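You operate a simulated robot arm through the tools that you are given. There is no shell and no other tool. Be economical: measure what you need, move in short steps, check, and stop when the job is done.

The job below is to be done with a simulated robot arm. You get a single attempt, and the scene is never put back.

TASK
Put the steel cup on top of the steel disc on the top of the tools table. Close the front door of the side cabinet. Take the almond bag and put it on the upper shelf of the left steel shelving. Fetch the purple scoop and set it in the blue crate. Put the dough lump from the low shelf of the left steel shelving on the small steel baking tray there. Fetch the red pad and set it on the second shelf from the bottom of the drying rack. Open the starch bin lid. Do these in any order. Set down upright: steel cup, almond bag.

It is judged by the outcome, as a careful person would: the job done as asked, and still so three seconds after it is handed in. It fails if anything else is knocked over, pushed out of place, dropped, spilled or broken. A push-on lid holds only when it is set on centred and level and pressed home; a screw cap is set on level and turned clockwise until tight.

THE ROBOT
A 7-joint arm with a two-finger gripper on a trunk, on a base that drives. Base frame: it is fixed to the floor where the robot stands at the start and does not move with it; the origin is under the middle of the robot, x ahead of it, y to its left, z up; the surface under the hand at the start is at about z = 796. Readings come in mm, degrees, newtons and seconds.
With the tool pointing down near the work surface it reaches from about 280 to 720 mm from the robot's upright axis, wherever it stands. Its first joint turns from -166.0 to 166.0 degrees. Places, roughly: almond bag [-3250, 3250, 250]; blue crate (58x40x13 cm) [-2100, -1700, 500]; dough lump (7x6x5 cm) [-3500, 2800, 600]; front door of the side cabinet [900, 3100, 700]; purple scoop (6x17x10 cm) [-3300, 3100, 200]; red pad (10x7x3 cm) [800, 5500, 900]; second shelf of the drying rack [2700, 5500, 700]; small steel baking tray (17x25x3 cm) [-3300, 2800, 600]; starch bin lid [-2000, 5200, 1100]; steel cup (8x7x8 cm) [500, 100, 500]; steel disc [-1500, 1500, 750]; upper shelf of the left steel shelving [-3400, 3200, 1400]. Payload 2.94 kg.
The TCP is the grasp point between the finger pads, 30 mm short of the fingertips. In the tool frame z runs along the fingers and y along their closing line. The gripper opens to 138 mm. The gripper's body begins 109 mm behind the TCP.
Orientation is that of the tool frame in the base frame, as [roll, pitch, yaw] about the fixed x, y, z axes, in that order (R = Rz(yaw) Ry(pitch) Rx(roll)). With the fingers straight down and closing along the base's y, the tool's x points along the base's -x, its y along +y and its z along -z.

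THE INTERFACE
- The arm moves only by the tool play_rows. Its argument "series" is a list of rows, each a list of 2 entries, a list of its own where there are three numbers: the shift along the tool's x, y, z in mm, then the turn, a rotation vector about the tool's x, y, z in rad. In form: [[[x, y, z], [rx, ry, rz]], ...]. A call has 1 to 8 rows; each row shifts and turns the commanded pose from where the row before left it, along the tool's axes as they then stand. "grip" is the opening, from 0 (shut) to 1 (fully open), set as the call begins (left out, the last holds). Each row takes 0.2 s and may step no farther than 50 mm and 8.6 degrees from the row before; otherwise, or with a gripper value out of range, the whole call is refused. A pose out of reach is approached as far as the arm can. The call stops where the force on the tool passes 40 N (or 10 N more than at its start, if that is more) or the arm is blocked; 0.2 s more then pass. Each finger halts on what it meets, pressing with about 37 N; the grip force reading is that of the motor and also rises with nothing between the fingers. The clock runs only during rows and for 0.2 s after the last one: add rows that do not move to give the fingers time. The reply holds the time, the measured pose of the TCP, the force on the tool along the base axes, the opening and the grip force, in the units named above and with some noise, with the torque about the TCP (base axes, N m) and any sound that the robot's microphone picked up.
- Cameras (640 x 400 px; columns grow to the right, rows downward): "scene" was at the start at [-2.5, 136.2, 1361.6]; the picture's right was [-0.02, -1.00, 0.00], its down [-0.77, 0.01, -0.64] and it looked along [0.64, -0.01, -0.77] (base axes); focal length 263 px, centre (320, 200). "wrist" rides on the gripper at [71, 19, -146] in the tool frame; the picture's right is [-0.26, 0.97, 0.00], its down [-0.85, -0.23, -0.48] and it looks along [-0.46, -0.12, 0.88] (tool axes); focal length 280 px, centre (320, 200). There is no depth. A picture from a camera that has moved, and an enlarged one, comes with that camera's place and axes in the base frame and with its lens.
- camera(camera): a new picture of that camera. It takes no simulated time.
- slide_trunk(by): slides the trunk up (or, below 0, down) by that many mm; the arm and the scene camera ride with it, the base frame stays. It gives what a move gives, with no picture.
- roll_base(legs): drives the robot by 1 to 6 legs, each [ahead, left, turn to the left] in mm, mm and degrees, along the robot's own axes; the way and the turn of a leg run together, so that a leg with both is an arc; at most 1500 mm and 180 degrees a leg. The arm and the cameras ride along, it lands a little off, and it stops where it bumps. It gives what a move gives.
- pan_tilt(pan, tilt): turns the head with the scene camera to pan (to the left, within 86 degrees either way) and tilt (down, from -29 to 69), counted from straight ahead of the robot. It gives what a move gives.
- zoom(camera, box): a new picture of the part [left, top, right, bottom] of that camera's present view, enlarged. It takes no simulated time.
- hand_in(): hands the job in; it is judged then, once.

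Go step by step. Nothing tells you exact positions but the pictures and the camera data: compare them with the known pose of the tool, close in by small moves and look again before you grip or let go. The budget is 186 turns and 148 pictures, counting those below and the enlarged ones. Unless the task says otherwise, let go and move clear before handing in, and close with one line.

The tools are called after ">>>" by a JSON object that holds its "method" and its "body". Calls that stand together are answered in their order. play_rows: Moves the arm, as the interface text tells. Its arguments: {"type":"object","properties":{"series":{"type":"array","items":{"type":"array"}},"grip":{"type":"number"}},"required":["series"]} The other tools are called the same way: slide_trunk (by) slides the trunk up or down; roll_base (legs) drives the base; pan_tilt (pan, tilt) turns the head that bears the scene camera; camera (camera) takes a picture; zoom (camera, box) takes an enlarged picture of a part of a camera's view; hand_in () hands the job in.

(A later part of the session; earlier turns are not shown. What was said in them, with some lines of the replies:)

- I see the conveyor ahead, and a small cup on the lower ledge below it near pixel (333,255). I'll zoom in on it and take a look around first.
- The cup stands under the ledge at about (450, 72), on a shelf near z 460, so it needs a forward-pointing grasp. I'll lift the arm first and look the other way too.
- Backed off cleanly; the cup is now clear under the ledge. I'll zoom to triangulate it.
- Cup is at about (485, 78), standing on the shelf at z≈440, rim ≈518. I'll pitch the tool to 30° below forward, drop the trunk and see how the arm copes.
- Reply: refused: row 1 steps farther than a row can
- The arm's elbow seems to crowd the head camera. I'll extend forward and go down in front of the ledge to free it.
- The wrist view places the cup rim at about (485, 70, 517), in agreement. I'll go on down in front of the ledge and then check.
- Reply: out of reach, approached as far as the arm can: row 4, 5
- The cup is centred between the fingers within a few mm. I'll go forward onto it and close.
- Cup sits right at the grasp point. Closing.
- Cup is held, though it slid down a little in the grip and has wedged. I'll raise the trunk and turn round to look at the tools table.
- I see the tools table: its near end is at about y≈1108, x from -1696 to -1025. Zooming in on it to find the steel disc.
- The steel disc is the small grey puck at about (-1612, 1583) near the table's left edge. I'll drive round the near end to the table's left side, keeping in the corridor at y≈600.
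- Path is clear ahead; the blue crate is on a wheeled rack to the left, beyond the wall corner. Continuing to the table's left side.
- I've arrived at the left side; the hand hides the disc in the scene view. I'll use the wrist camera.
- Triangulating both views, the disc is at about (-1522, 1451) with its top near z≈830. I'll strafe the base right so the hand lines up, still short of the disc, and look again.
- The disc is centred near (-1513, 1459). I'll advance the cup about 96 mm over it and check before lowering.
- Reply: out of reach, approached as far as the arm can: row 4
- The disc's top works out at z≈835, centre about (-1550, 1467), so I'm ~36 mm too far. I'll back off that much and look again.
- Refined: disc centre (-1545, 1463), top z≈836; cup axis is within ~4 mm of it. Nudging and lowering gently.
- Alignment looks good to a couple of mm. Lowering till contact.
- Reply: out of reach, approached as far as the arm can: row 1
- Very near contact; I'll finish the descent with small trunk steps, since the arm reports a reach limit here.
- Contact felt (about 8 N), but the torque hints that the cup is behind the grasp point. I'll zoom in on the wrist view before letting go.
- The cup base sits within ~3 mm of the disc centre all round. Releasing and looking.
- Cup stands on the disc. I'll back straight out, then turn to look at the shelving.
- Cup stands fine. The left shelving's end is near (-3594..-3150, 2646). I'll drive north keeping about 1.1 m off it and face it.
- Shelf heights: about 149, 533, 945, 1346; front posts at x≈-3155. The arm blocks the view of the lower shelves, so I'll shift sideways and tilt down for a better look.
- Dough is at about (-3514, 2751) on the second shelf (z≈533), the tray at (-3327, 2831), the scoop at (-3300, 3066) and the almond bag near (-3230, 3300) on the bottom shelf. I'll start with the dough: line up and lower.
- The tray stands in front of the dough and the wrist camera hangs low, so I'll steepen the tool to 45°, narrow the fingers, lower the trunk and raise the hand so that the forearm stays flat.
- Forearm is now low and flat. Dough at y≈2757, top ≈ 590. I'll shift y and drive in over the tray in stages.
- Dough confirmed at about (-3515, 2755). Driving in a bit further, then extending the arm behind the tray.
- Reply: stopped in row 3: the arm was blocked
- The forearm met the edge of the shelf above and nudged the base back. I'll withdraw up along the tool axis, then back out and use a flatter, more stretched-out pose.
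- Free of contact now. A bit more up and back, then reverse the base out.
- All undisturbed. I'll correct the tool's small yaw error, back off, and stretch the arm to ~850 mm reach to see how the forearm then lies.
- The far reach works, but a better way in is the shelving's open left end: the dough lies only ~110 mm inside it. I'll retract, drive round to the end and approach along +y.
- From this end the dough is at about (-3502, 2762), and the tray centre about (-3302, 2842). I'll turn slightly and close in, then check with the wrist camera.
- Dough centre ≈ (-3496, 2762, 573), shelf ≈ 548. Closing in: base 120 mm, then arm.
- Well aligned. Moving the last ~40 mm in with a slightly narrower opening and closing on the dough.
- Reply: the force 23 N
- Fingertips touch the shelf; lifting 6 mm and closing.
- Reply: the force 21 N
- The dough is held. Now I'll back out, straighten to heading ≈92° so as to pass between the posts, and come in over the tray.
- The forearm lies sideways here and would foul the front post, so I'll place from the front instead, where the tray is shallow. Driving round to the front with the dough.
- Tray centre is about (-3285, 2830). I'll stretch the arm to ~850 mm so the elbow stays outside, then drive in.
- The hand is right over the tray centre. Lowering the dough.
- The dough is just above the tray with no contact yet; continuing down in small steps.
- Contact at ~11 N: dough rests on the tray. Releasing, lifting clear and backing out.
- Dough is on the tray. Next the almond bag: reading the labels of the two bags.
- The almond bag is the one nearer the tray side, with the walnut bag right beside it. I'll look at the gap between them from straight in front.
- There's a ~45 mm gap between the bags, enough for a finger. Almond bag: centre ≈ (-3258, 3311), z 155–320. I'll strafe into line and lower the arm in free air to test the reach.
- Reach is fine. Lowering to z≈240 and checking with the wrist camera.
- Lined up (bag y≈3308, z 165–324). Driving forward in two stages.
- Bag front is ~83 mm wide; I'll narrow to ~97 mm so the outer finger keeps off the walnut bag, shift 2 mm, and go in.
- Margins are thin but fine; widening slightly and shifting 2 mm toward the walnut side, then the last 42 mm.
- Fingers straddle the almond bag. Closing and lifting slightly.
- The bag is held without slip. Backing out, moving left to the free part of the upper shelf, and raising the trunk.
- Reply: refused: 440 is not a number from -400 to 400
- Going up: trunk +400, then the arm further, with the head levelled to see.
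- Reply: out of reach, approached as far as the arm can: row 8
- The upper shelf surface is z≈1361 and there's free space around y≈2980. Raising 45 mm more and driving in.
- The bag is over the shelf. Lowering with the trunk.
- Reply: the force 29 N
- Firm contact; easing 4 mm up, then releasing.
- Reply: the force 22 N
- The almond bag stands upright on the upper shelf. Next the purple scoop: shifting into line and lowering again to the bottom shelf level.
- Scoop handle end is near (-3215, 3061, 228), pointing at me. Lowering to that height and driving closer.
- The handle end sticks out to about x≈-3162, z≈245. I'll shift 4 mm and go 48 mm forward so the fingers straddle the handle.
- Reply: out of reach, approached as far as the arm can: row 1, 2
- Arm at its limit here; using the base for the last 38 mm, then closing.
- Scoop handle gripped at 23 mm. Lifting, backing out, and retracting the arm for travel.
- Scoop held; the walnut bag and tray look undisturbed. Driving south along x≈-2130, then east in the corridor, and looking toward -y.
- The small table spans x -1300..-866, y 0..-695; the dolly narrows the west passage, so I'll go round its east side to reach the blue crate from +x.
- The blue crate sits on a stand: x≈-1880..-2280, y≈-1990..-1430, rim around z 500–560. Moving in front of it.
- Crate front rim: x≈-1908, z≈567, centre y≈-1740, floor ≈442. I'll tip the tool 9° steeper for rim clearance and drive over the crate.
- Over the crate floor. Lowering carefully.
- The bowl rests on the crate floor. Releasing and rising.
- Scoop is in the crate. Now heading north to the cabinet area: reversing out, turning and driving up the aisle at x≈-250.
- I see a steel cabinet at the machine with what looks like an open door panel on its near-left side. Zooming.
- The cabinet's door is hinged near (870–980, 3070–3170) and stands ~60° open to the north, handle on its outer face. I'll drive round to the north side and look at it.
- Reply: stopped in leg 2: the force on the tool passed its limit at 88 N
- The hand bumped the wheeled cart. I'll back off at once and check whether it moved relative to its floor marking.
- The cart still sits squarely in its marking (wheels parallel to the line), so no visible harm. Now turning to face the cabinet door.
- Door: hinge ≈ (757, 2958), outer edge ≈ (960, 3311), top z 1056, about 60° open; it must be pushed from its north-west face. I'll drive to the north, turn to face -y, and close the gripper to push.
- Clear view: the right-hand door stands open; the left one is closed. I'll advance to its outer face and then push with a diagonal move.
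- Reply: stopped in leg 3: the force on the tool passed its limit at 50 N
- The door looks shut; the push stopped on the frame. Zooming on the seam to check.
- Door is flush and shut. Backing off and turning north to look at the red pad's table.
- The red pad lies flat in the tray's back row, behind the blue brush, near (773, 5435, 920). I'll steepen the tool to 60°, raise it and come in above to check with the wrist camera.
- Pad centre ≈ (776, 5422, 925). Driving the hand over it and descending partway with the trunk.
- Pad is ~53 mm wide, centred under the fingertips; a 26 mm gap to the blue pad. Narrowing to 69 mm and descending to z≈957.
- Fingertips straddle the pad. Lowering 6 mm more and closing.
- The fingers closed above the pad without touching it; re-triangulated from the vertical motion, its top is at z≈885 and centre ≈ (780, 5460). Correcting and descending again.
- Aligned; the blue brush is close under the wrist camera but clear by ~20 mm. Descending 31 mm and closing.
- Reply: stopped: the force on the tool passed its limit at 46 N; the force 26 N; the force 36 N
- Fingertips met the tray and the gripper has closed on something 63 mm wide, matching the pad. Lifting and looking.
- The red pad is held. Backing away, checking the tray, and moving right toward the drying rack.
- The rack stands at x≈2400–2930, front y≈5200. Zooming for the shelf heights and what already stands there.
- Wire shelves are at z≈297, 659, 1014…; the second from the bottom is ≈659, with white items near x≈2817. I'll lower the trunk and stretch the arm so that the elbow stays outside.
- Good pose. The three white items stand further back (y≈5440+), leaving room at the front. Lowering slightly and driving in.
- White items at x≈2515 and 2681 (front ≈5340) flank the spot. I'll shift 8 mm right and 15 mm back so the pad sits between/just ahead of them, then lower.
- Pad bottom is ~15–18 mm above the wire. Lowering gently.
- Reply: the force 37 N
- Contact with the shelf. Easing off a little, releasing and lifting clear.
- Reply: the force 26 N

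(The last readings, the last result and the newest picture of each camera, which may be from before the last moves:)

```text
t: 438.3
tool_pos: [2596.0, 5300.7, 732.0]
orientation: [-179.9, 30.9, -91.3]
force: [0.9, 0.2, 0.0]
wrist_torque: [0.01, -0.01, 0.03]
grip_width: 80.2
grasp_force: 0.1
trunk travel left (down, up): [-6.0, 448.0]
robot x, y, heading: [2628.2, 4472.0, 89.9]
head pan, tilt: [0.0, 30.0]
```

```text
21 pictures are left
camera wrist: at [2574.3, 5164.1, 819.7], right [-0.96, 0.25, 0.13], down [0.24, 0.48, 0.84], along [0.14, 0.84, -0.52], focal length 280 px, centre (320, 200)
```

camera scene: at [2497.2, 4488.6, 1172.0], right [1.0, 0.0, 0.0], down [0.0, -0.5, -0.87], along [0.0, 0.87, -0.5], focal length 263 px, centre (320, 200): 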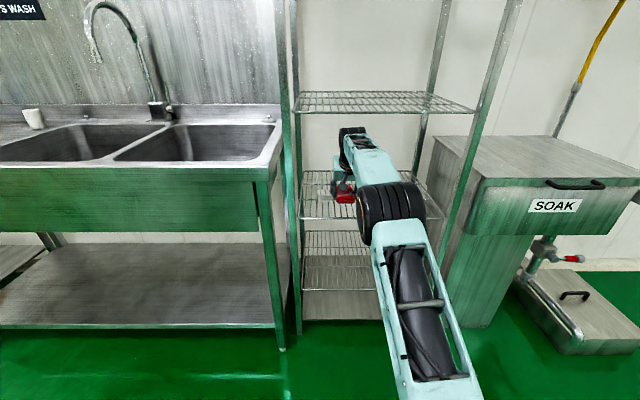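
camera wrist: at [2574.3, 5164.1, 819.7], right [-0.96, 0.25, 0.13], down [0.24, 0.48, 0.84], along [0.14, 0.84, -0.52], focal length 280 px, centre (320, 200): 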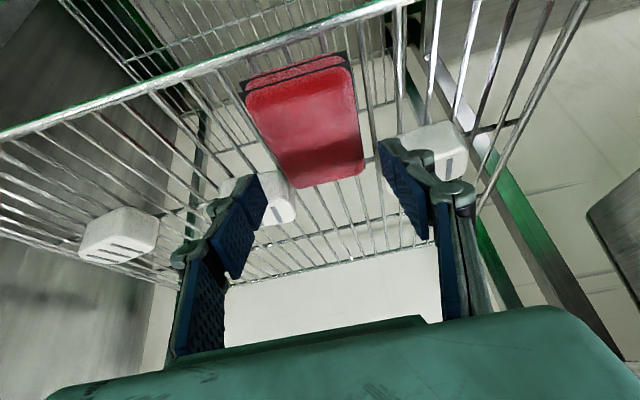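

The red pad lies flat on the second shelf. Backing out, raising and retracting the arm, then travelling west toward the starch bin.

>>> {"method": "roll_base", "body": {"legs": [[-400, 0, 0]]}}

>>> {"method": "slide_trunk", "body": {"by": 400}}

>>> {"method": "play_rows", "body": {"series": [[[16, 0, -48], [0, 0, 0]], [[16, 0, -47], [0, 0, 0]], [[16, 0, -47], [0, 0, 0]], [[16, 0, -47], [0, 0, 0]], [[16, 0, -47], [0, 0, 0]]]}}

>>> {"method": "roll_base", "body": {"legs": [[0, 1500, 0], [0, 1500, 0], [0, 300, 0]]}}

>>> {"method": "pan_tilt", "body": {"pan": 45, "tilt": 35}}

>>> {"method": "camera", "body": {"camera": "scene"}}

```text
t: 440.8
tool_pos: [2596.4, 4908.5, 734.2]
orientation: [-179.8, 31.2, -91.2]
force: [0.1, -0.4, 0.6]
wrist_torque: [0.01, -0.01, 0.05]
grip_width: 79.9
grasp_force: 0.1
trunk travel left (down, up): [-6.0, 448.0]
robot x, y, heading: [2631.3, 4085.6, 89.8]
head pan, tilt: [0.0, 30.0]
```

```text
t: 444.6
tool_pos: [2598.0, 4908.1, 1135.4]
orientation: [179.9, 31.1, -91.2]
force: [-0.8, 0.5, -0.6]
wrist_torque: [-0.02, 0.0, -0.01]
grip_width: 80.1
grasp_force: 0.1
trunk travel left (down, up): [-406.0, 48.0]
robot x, y, heading: [2630.1, 4081.5, 89.9]
head pan, tilt: [0.0, 30.0]
```

```text
refused: row 1 steps farther than a row can; nothing moved
```

```text
t: 473.8
tool_pos: [-705.3, 4956.4, 1134.4]
orientation: [-179.9, 31.2, -92.9]
force: [0.0, -0.3, -0.4]
wrist_torque: [0.03, 0.0, -0.01]
grip_width: 80.0
grasp_force: 0.0
trunk travel left (down, up): [-406.0, 48.0]
robot x, y, heading: [-695.4, 4130.1, 88.5]
head pan, tilt: [0.0, 30.0]
```

```text
t: 474.9
tool_pos: [-705.0, 4956.9, 1133.8]
orientation: [-179.9, 31.1, -92.9]
force: [0.4, -0.5, 0.3]
wrist_torque: [-0.02, 0.04, -0.04]
grip_width: 79.9
grasp_force: 0.2
trunk travel left (down, up): [-406.0, 48.0]
robot x, y, heading: [-693.2, 4129.7, 88.2]
head pan, tilt: [45.0, 35.0]
```

```text
20 pictures are left
camera scene: at [-891.6, 4121.9, 1564.2], right [0.73, 0.68, 0.0], down [0.39, -0.42, -0.82], along [-0.56, 0.6, -0.57], focal length 263 px, centre (320, 200)
```

scene: 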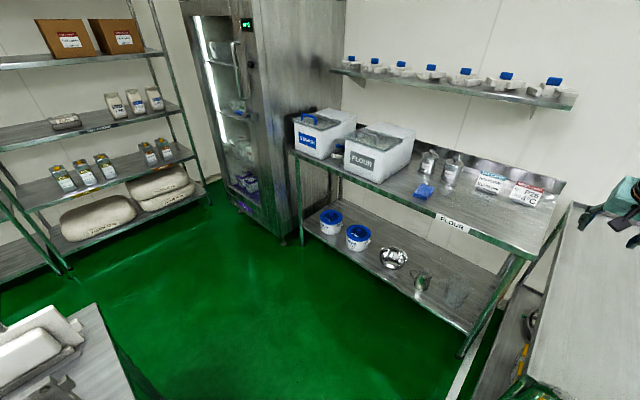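

Arrived near the wall table; nothing touched. Zooming on the starch bin to see how its lid works.

>>> {"method": "zoom", "body": {"camera": "scene", "box": [280, 85, 430, 195]}}

```text
3.64 times, centred on (355, 140) of scene
camera zoom: at [-891.6, 4121.9, 1564.2], right [0.73, 0.68, 0.0], down [0.39, -0.42, -0.82], along [-0.56, 0.6, -0.57], focal length 955 px, centre (193, 418)
```

zoom: 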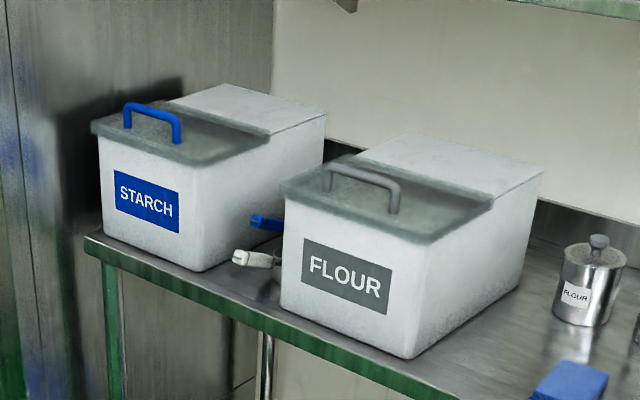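

The lid is the grey front flap, hinged at its rear edge (y≈5280, z≈1080), with a blue arch handle: bar near (-1953, 5166, 1108). Plan: roll the gripper 90°, pinch the bar from the front, and swing it up and back. First retract and reorient the arm here.

>>> {"method": "play_rows", "body": {"series": [[[40.3, 0, -24.2], [0, 0, 0]], [[40.3, 0, -24.2], [0, 0, 0]], [[40.3, 0, -24.2], [0, 0, 0]], [[40.3, 0, -24.2], [0, 0, 0]], [[40.3, 0, -24.2], [0, 0, 0]], [[40.3, 0, -24.2], [0, 0, 0]]]}}

>>> {"method": "play_rows", "body": {"series": [[[0, 0, 0], [0, -0.11, 0]], [[0, 0, 0], [0, -0.11, 0]], [[0, 0, 0], [0, -0.11, 0]], [[0, 0, 0], [0, -0.11, 0]], [[0, 0, 0], [0, -0.11, 0]], [[0, 0, 0], [0, -0.11, 0]], [[0, 0, 0], [0, -0.11, 0]]]}}

>>> {"method": "play_rows", "body": {"series": [[[0, 0, 0], [0, 0, 0.143]], [[0, 0, 0], [0, 0, 0.143]], [[0, 0, 0], [0, 0, 0.143]], [[0, 0, 0], [0, 0, 0.143]], [[0, 0, 0], [0, 0, 0.143]], [[0, 0, 0], [0, 0, 0.143]], [[0, 0, 0], [0, 0, 0.143]], [[0, 0, 0], [0, 0, 0.143]]]}}

>>> {"method": "play_rows", "body": {"series": [[[0, 0, 0], [0, 0, 0.143]], [[0, 0, 0], [0, 0, 0.143]], [[0, 0, 0], [0, 0, 0.141]]]}}

```text
t: 476.3
tool_pos: [-719.6, 4675.9, 1135.0]
orientation: [-179.9, 31.3, -92.9]
force: [0.6, 0.5, 0.4]
wrist_torque: [0.02, -0.02, -0.01]
grip_width: 80.1
grasp_force: 0.1
trunk travel left (down, up): [-406.0, 48.0]
robot x, y, heading: [-695.4, 4129.7, 88.2]
head pan, tilt: [45.0, 35.0]
```

```text
t: 477.9
tool_pos: [-701.9, 4674.5, 1131.9]
orientation: [-174.2, 66.1, -90.0]
force: [-0.5, 0.6, 0.5]
wrist_torque: [0.01, 0.03, 0.0]
grip_width: 80.3
grasp_force: 0.1
out of reach, approached as far as the arm can: row 3, 4, 5
trunk travel left (down, up): [-406.0, 48.0]
robot x, y, heading: [-689.8, 4129.6, 88.1]
head pan, tilt: [45.0, 35.0]
```

```text
t: 479.7
tool_pos: [-701.5, 4675.2, 1131.9]
orientation: [116.5, 24.5, -174.7]
force: [-0.1, 0.1, 0.0]
wrist_torque: [-0.01, 0.01, 0.01]
grip_width: 80.0
grasp_force: 0.2
trunk travel left (down, up): [-406.0, 48.0]
robot x, y, heading: [-698.4, 4132.5, 88.1]
head pan, tilt: [45.0, 35.0]
```

```text
t: 480.5
tool_pos: [-700.3, 4675.4, 1130.7]
orientation: [113.8, 2.2, 174.6]
force: [-0.3, -0.7, 0.1]
wrist_torque: [0.0, 0.02, 0.01]
grip_width: 79.9
grasp_force: 0.0
trunk travel left (down, up): [-406.0, 48.0]
robot x, y, heading: [-692.9, 4130.8, 88.2]
head pan, tilt: [45.0, 35.0]
```

Tool is rolled with fingers now above/below each other, pointing forward ~24° down. Driving through the gap to stand in front of the starch bin.

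>>> {"method": "roll_base", "body": {"legs": [[241, 308, 0], [30, 897, 0], [0, 0, 5.8]]}}

>>> {"method": "camera", "body": {"camera": "wrist"}}

>>> {"method": "pan_tilt", "body": {"pan": 0, "tilt": 30}}

>>> {"method": "camera", "body": {"camera": "scene"}}

```text
t: 492.0
tool_pos: [-1931.2, 4976.5, 1131.7]
orientation: [114.0, 2.4, -179.7]
force: [-0.3, -0.4, -0.4]
wrist_torque: [-0.01, 0.01, 0.0]
grip_width: 80.3
grasp_force: 0.1
trunk travel left (down, up): [-406.0, 48.0]
robot x, y, heading: [-1867.5, 4436.8, 94.2]
head pan, tilt: [45.0, 35.0]
```

```text
18 pictures are left
camera wrist: at [-2004.4, 4849.7, 1203.5], right [0.22, 0.39, 0.89], down [0.85, -0.52, 0.02], along [0.47, 0.76, -0.45], focal length 280 px, centre (320, 200)
```

wrist: 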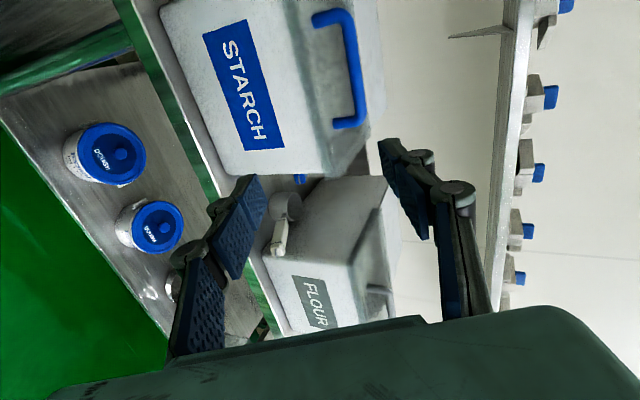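

```text
t: 493.1
tool_pos: [-1931.0, 4976.3, 1131.0]
orientation: [114.0, 2.4, -179.6]
force: [0.7, -0.2, 0.0]
wrist_torque: [-0.03, 0.01, 0.0]
grip_width: 80.1
grasp_force: 0.0
trunk travel left (down, up): [-406.0, 48.0]
robot x, y, heading: [-1870.2, 4434.2, 93.9]
head pan, tilt: [0.0, 30.0]
```

```text
17 pictures are left
camera scene: at [-2005.5, 4439.7, 1572.0], right [1.0, 0.07, 0.0], down [0.03, -0.5, -0.87], along [-0.06, 0.86, -0.5], focal length 263 px, centre (320, 200)
```

scene: 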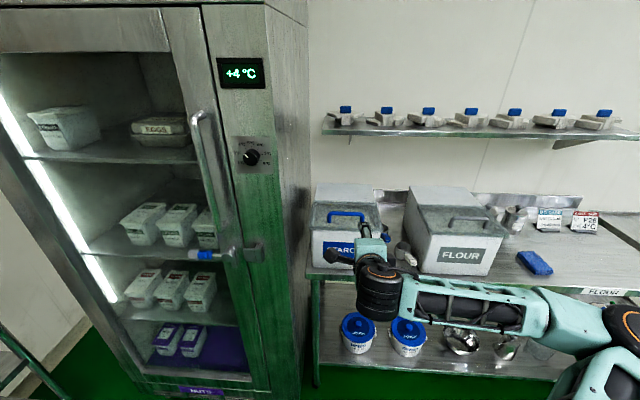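

Bar is at about (-1970, 5185, 1096). I'll tilt to ~34° down, narrow the fingers, drive up close and take a wrist picture before engaging.

>>> {"method": "play_rows", "body": {"series": [[[0, 0, 0], [0.085, 0, 0]], [[0, 0, 0], [0.085, 0, 0]], [[0, 24, -16], [0, 0, 0]]], "grip": 0.28}}

>>> {"method": "roll_base", "body": {"legs": [[114, 32, 0]]}}

>>> {"method": "camera", "body": {"camera": "wrist"}}

```text
t: 493.9
tool_pos: [-1931.7, 4976.3, 1160.1]
orientation: [123.8, 2.5, -179.6]
force: [0.8, -0.1, -0.4]
wrist_torque: [0.02, -0.03, 0.01]
grip_width: 38.5
grasp_force: 0.0
trunk travel left (down, up): [-406.0, 48.0]
robot x, y, heading: [-1870.8, 4436.6, 93.9]
head pan, tilt: [0.0, 30.0]
```

```text
t: 495.1
tool_pos: [-1973.6, 5087.3, 1159.4]
orientation: [123.7, 2.4, -179.5]
force: [0.4, -0.3, -0.3]
wrist_torque: [-0.01, -0.01, 0.0]
grip_width: 38.6
grasp_force: 0.1
trunk travel left (down, up): [-406.0, 48.0]
robot x, y, heading: [-1911.2, 4547.6, 94.0]
head pan, tilt: [0.0, 30.0]
```

```text
16 pictures are left
camera wrist: at [-2046.8, 4975.1, 1251.7], right [0.22, 0.54, 0.81], down [0.85, -0.52, 0.11], along [0.48, 0.67, -0.57], focal length 280 px, centre (320, 200)
```

wrist: 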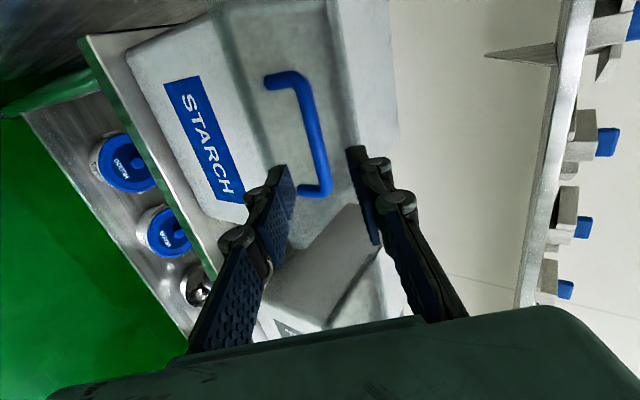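

Bar refined to (-1977, 5178, 1094). Advancing along the tool axis most of the way with a 30 mm opening, then checking.

>>> {"method": "play_rows", "body": {"series": [[[2, -1.3, 22], [0, 0, 0]], [[2, -1.3, 22], [0, 0, 0]], [[1.6, -1.3, 18], [0, 0, 0]]], "grip": 0.22}}

>>> {"method": "camera", "body": {"camera": "wrist"}}

```text
t: 495.9
tool_pos: [-1976.6, 5138.1, 1120.4]
orientation: [123.7, 2.4, -179.4]
force: [0.4, 0.7, -0.5]
wrist_torque: [-0.02, 0.01, 0.0]
grip_width: 30.3
grasp_force: 0.1
trunk travel left (down, up): [-406.0, 48.0]
robot x, y, heading: [-1910.6, 4545.0, 93.9]
head pan, tilt: [0.0, 30.0]
```

```text
15 pictures are left
camera wrist: at [-2051.1, 5025.3, 1212.6], right [0.22, 0.54, 0.81], down [0.85, -0.52, 0.11], along [0.48, 0.67, -0.57], focal length 280 px, centre (320, 200)
```

wrist: 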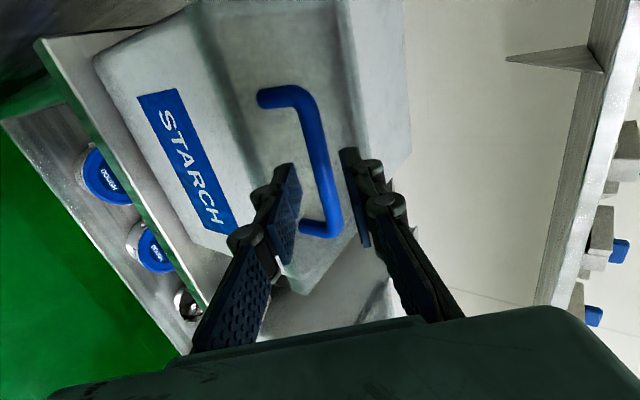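

The bar runs neatly between the fingertips, still ~19 mm ahead. Advancing 28 mm in small steps.

>>> {"method": "play_rows", "body": {"series": [[[0.5, 0, 10], [0, 0, 0]], [[0.5, 0, 10], [0, 0, 0]], [[0, 0, 8], [0, 0, 0]], [[0, 0, 0], [0, 0, 0]]]}}

>>> {"method": "camera", "body": {"camera": "wrist"}}

```text
t: 496.9
tool_pos: [-1977.9, 5160.5, 1105.2]
orientation: [123.6, 2.4, -179.6]
force: [0.3, 0.0, 0.0]
wrist_torque: [-0.01, -0.03, -0.01]
grip_width: 30.0
grasp_force: 0.1
trunk travel left (down, up): [-406.0, 48.0]
robot x, y, heading: [-1907.5, 4546.2, 94.0]
head pan, tilt: [0.0, 30.0]
```

```text
14 pictures are left
camera wrist: at [-2051.2, 5048.3, 1198.1], right [0.22, 0.54, 0.81], down [0.85, -0.52, 0.11], along [0.48, 0.67, -0.57], focal length 280 px, centre (320, 200)
```

wrist: 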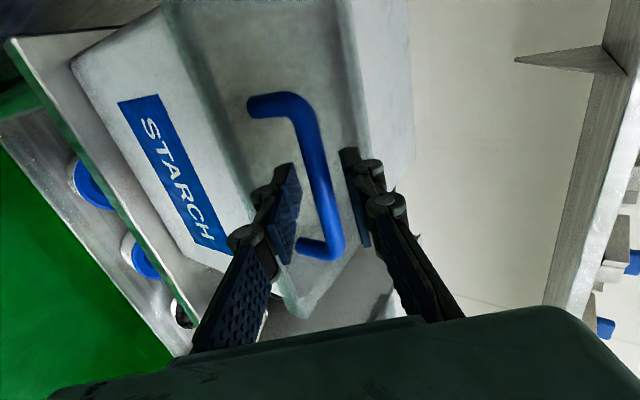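

No contact, bar centred between the fingers. Closing on it.

>>> {"method": "play_rows", "body": {"series": [[[0, 0, 0], [0, 0, 0]], [[0, 0, 0], [0, 0, 0]], [[0, 0, 0], [0, 0, 0]]], "grip": 0}}

```text
t: 497.8
tool_pos: [-1976.9, 5160.0, 1105.0]
orientation: [123.7, 2.4, -179.5]
force: [-1.2, 2.2, 0.0]
wrist_torque: [0.06, 0.86, -0.57]
grip_width: 13.4
grasp_force: 39.9
trunk travel left (down, up): [-406.0, 48.0]
robot x, y, heading: [-1910.6, 4549.0, 94.1]
head pan, tilt: [0.0, 30.0]
```

Bar gripped (13 mm). Now swinging it about the hinge: first ~20°, watching the forces.

>>> {"method": "play_rows", "body": {"series": [[[0, 13.67, -3.95], [0.12, 0, 0]], [[0, 13.67, -3.95], [0.12, 0, 0]], [[0, 13.67, -3.95], [0.12, 0, 0]]]}}

>>> {"method": "camera", "body": {"camera": "scene"}}

```text
t: 498.2
tool_pos: [-1977.7, 5162.2, 1108.5]
orientation: [133.3, 2.5, -179.5]
force: [-2.6, -1.3, -12.2]
wrist_torque: [-0.08, 0.4, -0.97]
grip_width: 13.4
grasp_force: 40.3
trunk travel left (down, up): [-406.0, 48.0]
robot x, y, heading: [-1906.8, 4542.2, 94.2]
head pan, tilt: [0.0, 30.0]
stopped in row 2: the force on the tool passed its limit at 47 N (the readings are from after the stop); the commanded pose is now the measured one
```

```text
13 pictures are left
camera scene: at [-2046.0, 4551.1, 1571.9], right [1.0, 0.07, 0.0], down [0.04, -0.5, -0.87], along [-0.06, 0.86, -0.5], focal length 263 px, centre (320, 200)
```

scene: 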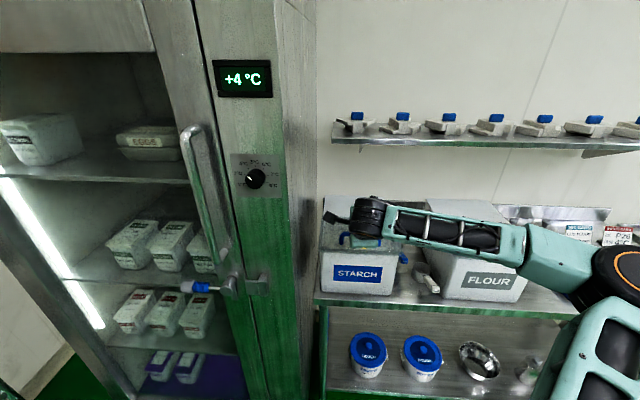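

The force limit tripped early, perhaps because the swing was abrupt. I'll go on much more slowly in small steps.

>>> {"method": "play_rows", "body": {"series": [[[0, 2.2, -1.2], [0, 0, 0]], [[0, 2.2, -1.2], [0, 0, 0]], [[0, 2.2, -1.2], [0, 0, 0]], [[0, 2.2, -1.2], [0, 0, 0]]]}}

```text
t: 498.9
tool_pos: [-1977.0, 5160.9, 1108.6]
orientation: [134.0, 2.5, -179.5]
force: [-3.6, 2.3, -12.1]
wrist_torque: [-0.08, 0.55, -0.9]
grip_width: 13.1
grasp_force: 40.4
trunk travel left (down, up): [-406.0, 48.0]
robot x, y, heading: [-1907.4, 4546.2, 93.8]
head pan, tilt: [0.0, 30.0]
stopped in row 3: the force on the tool passed its limit at 41 N (the readings are from after the stop); the commanded pose is now the measured one
```

Lifting is resisted beyond 40 N. The lid may slide back instead, like common ingredient bins; testing a gentle push toward the rear (+y).

>>> {"method": "play_rows", "body": {"series": [[[0, 2.1, 2.1], [0, 0, 0]], [[0, 2.1, 2.1], [0, 0, 0]], [[0, 2.1, 2.1], [0, 0, 0]], [[0, 0, 0], [0, 0, 0]]]}}

```text
t: 499.9
tool_pos: [-1976.0, 5171.2, 1108.0]
orientation: [134.0, 2.5, -179.5]
force: [-2.8, -1.7, -21.8]
wrist_torque: [-0.24, 0.85, -0.51]
grip_width: 13.4
grasp_force: 40.2
trunk travel left (down, up): [-406.0, 48.0]
robot x, y, heading: [-1911.9, 4545.0, 94.0]
head pan, tilt: [0.0, 30.0]
```

It moved 9 mm back with hardly any resistance in y. Checking with the wrist camera whether the lid itself slid.

>>> {"method": "camera", "body": {"camera": "wrist"}}

```text
12 pictures are left
camera wrist: at [-2052.4, 5077.9, 1219.5], right [0.23, 0.67, 0.7], down [0.84, -0.5, 0.2], along [0.48, 0.55, -0.68], focal length 280 px, centre (320, 200)
```

wrist: 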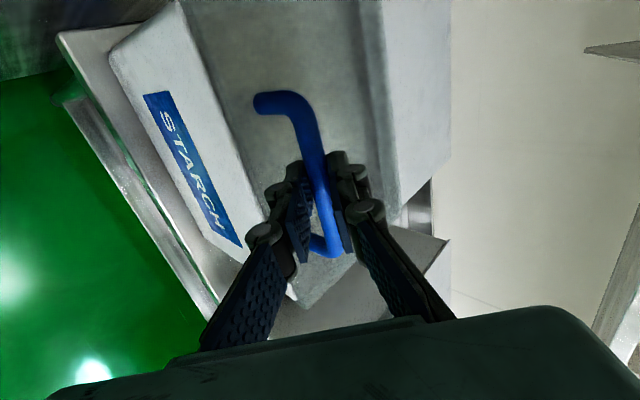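

The handle moved back ~10 mm freely at constant height, so the lid slides rearward. Easing the upward pull and sliding further.

>>> {"method": "play_rows", "body": {"series": [[[0, -1.4, 1.4], [0, 0, 0]], [[0, 5.5, 5.8], [0, 0, 0]], [[0, 5.5, 5.8], [0, 0, 0]], [[0, 5.5, 5.8], [0, 0, 0]], [[0, 5.5, 5.8], [0, 0, 0]]]}}

```text
t: 501.1
tool_pos: [-1976.6, 5202.5, 1108.3]
orientation: [133.8, 2.7, -179.6]
force: [-1.1, 0.6, -19.3]
wrist_torque: [-0.23, 0.83, -0.51]
grip_width: 13.3
grasp_force: 40.1
trunk travel left (down, up): [-406.0, 48.0]
robot x, y, heading: [-1912.6, 4547.4, 94.1]
head pan, tilt: [0.0, 30.0]
```

It keeps moving freely. Checking from the scene camera that it's the lid that moves and not the bin.

>>> {"method": "zoom", "body": {"camera": "scene", "box": [300, 160, 480, 310]}}

```text
2.67 times, centred on (390, 235) of scene
camera zoom: at [-2045.5, 4552.8, 1571.9], right [1.0, 0.07, 0.0], down [0.04, -0.5, -0.86], along [-0.06, 0.86, -0.5], focal length 700 px, centre (133, 107)
```

zoom: 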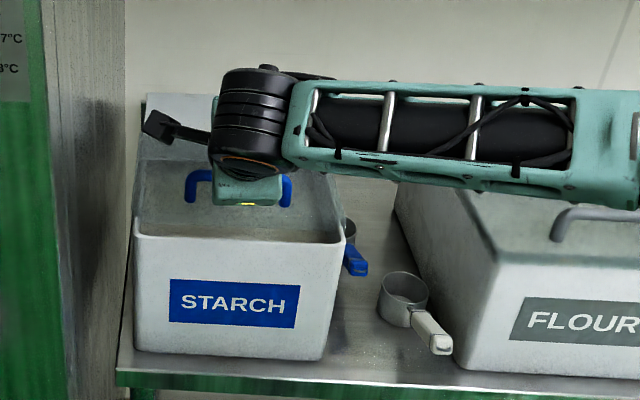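

The lid is indeed sliding back, opening the front, and the bin stays put. Continuing the slide.

>>> {"method": "play_rows", "body": {"series": [[[0, 5.5, 5.8], [0, 0, 0]], [[0, 5.5, 5.8], [0, 0, 0]], [[0, 5.5, 5.8], [0, 0, 0]], [[0, 5.5, 5.8], [0, 0, 0]], [[0, 5.5, 5.8], [0, 0, 0]], [[0, 5.5, 5.8], [0, 0, 0]], [[0, 5.5, 5.8], [0, 0, 0]], [[0, 5.5, 5.8], [0, 0, 0]]]}}

>>> {"method": "play_rows", "body": {"series": [[[0, 4.1, 4.3], [0, 0, 0]], [[0, 4.1, 4.3], [0, 0, 0]], [[0, 4.1, 4.3], [0, 0, 0]], [[0, 4.1, 4.3], [0, 0, 0]], [[0, 4.1, 4.3], [0, 0, 0]], [[0, 4.1, 4.3], [0, 0, 0]]]}}

>>> {"method": "zoom", "body": {"camera": "scene", "box": [300, 160, 480, 310]}}

```text
t: 502.9
tool_pos: [-1977.5, 5266.2, 1107.4]
orientation: [133.6, 2.5, -179.5]
force: [-0.2, -0.1, -11.0]
wrist_torque: [-0.13, 0.59, -0.82]
grip_width: 13.5
grasp_force: 40.0
trunk travel left (down, up): [-406.0, 48.0]
robot x, y, heading: [-1910.0, 4546.8, 93.9]
head pan, tilt: [0.0, 30.0]
```

```text
t: 504.3
tool_pos: [-1977.8, 5301.8, 1109.0]
orientation: [133.8, 2.5, -179.5]
force: [3.2, 0.7, -8.6]
wrist_torque: [-0.08, 0.72, -0.66]
grip_width: 13.1
grasp_force: 39.9
trunk travel left (down, up): [-406.0, 48.0]
robot x, y, heading: [-1912.8, 4549.2, 94.1]
head pan, tilt: [0.0, 30.0]
```

```text
2.67 times, centred on (390, 235) of scene
camera zoom: at [-2044.6, 4551.5, 1572.0], right [1.0, 0.07, 0.0], down [0.03, -0.5, -0.87], along [-0.06, 0.86, -0.5], focal length 700 px, centre (133, 107)
```

zoom: 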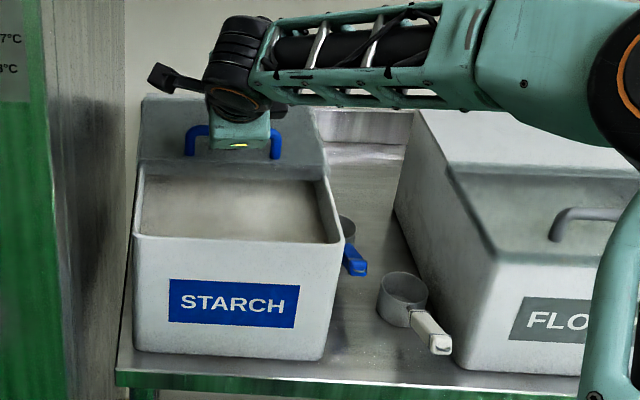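

The bin is wide open now. Sliding on gently to the end of travel.

>>> {"method": "play_rows", "body": {"series": [[[0, 4.1, 4.3], [0, 0, 0]], [[0, 4.1, 4.3], [0, 0, 0]], [[0, 4.1, 4.3], [0, 0, 0]], [[0, 4.1, 4.3], [0, 0, 0]], [[0, 4.1, 4.3], [0, 0, 0]], [[0, 4.1, 4.3], [0, 0, 0]]]}}

```text
t: 505.4
tool_pos: [-1977.5, 5316.7, 1108.7]
orientation: [134.3, 2.4, -179.8]
force: [2.0, -19.6, 9.3]
wrist_torque: [-0.19, 0.58, -1.0]
grip_width: 13.4
grasp_force: 40.2
trunk travel left (down, up): [-406.0, 48.0]
robot x, y, heading: [-1911.8, 4543.6, 94.0]
head pan, tilt: [0.0, 30.0]
stopped in row 5: the force on the tool passed its limit at 45 N (the readings are from after the stop); the commanded pose is now the measured one
```

End of travel reached. Releasing and withdrawing along the tool axis.

>>> {"method": "play_rows", "body": {"series": [[[0, 0, 0], [0, 0, 0]], [[0, 0, 0], [0, 0, 0]], [[0, 0, -15], [0, 0, 0]], [[0, 0, -30], [0, 0, 0]], [[0, 0, -40], [0, 0, 0]], [[0, 0, -40], [0, 0, 0]]], "grip": 0.23}}

>>> {"method": "roll_base", "body": {"legs": [[-200, 0, 0]]}}

>>> {"method": "camera", "body": {"camera": "scene"}}

```text
t: 506.8
tool_pos: [-1981.7, 5231.1, 1193.8]
orientation: [134.3, 2.5, -179.7]
force: [-0.6, -0.4, 1.0]
wrist_torque: [-0.01, 0.05, 0.03]
grip_width: 31.4
grasp_force: 0.1
trunk travel left (down, up): [-406.0, 48.0]
robot x, y, heading: [-1911.0, 4544.1, 94.1]
head pan, tilt: [0.0, 30.0]
```

```text
t: 508.4
tool_pos: [-1967.2, 5034.3, 1193.4]
orientation: [134.2, 2.6, -179.6]
force: [0.4, -0.2, -0.2]
wrist_torque: [-0.01, 0.04, 0.01]
grip_width: 31.6
grasp_force: 0.0
trunk travel left (down, up): [-406.0, 48.0]
robot x, y, heading: [-1896.5, 4346.4, 94.2]
head pan, tilt: [0.0, 30.0]
```

```text
9 pictures are left
camera scene: at [-2031.1, 4350.2, 1572.0], right [1.0, 0.07, 0.0], down [0.04, -0.5, -0.87], along [-0.06, 0.86, -0.5], focal length 263 px, centre (320, 200)
```

scene: 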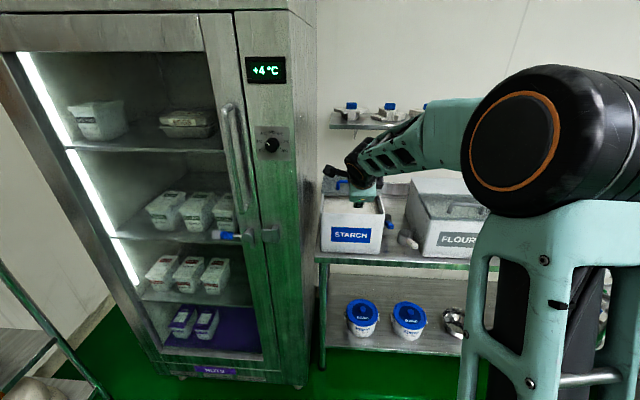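

The starch lid is fully slid open and the hand is clear; all seven jobs are finished. Handing in.

>>> {"method": "hand_in", "body": {}}

```text
The job is handed in.
```

All seven tasks were carried out and handed in; no score came back. On the way the hand bumped the wheeled cart (88 N), which showed no visible shift from its floor marking.
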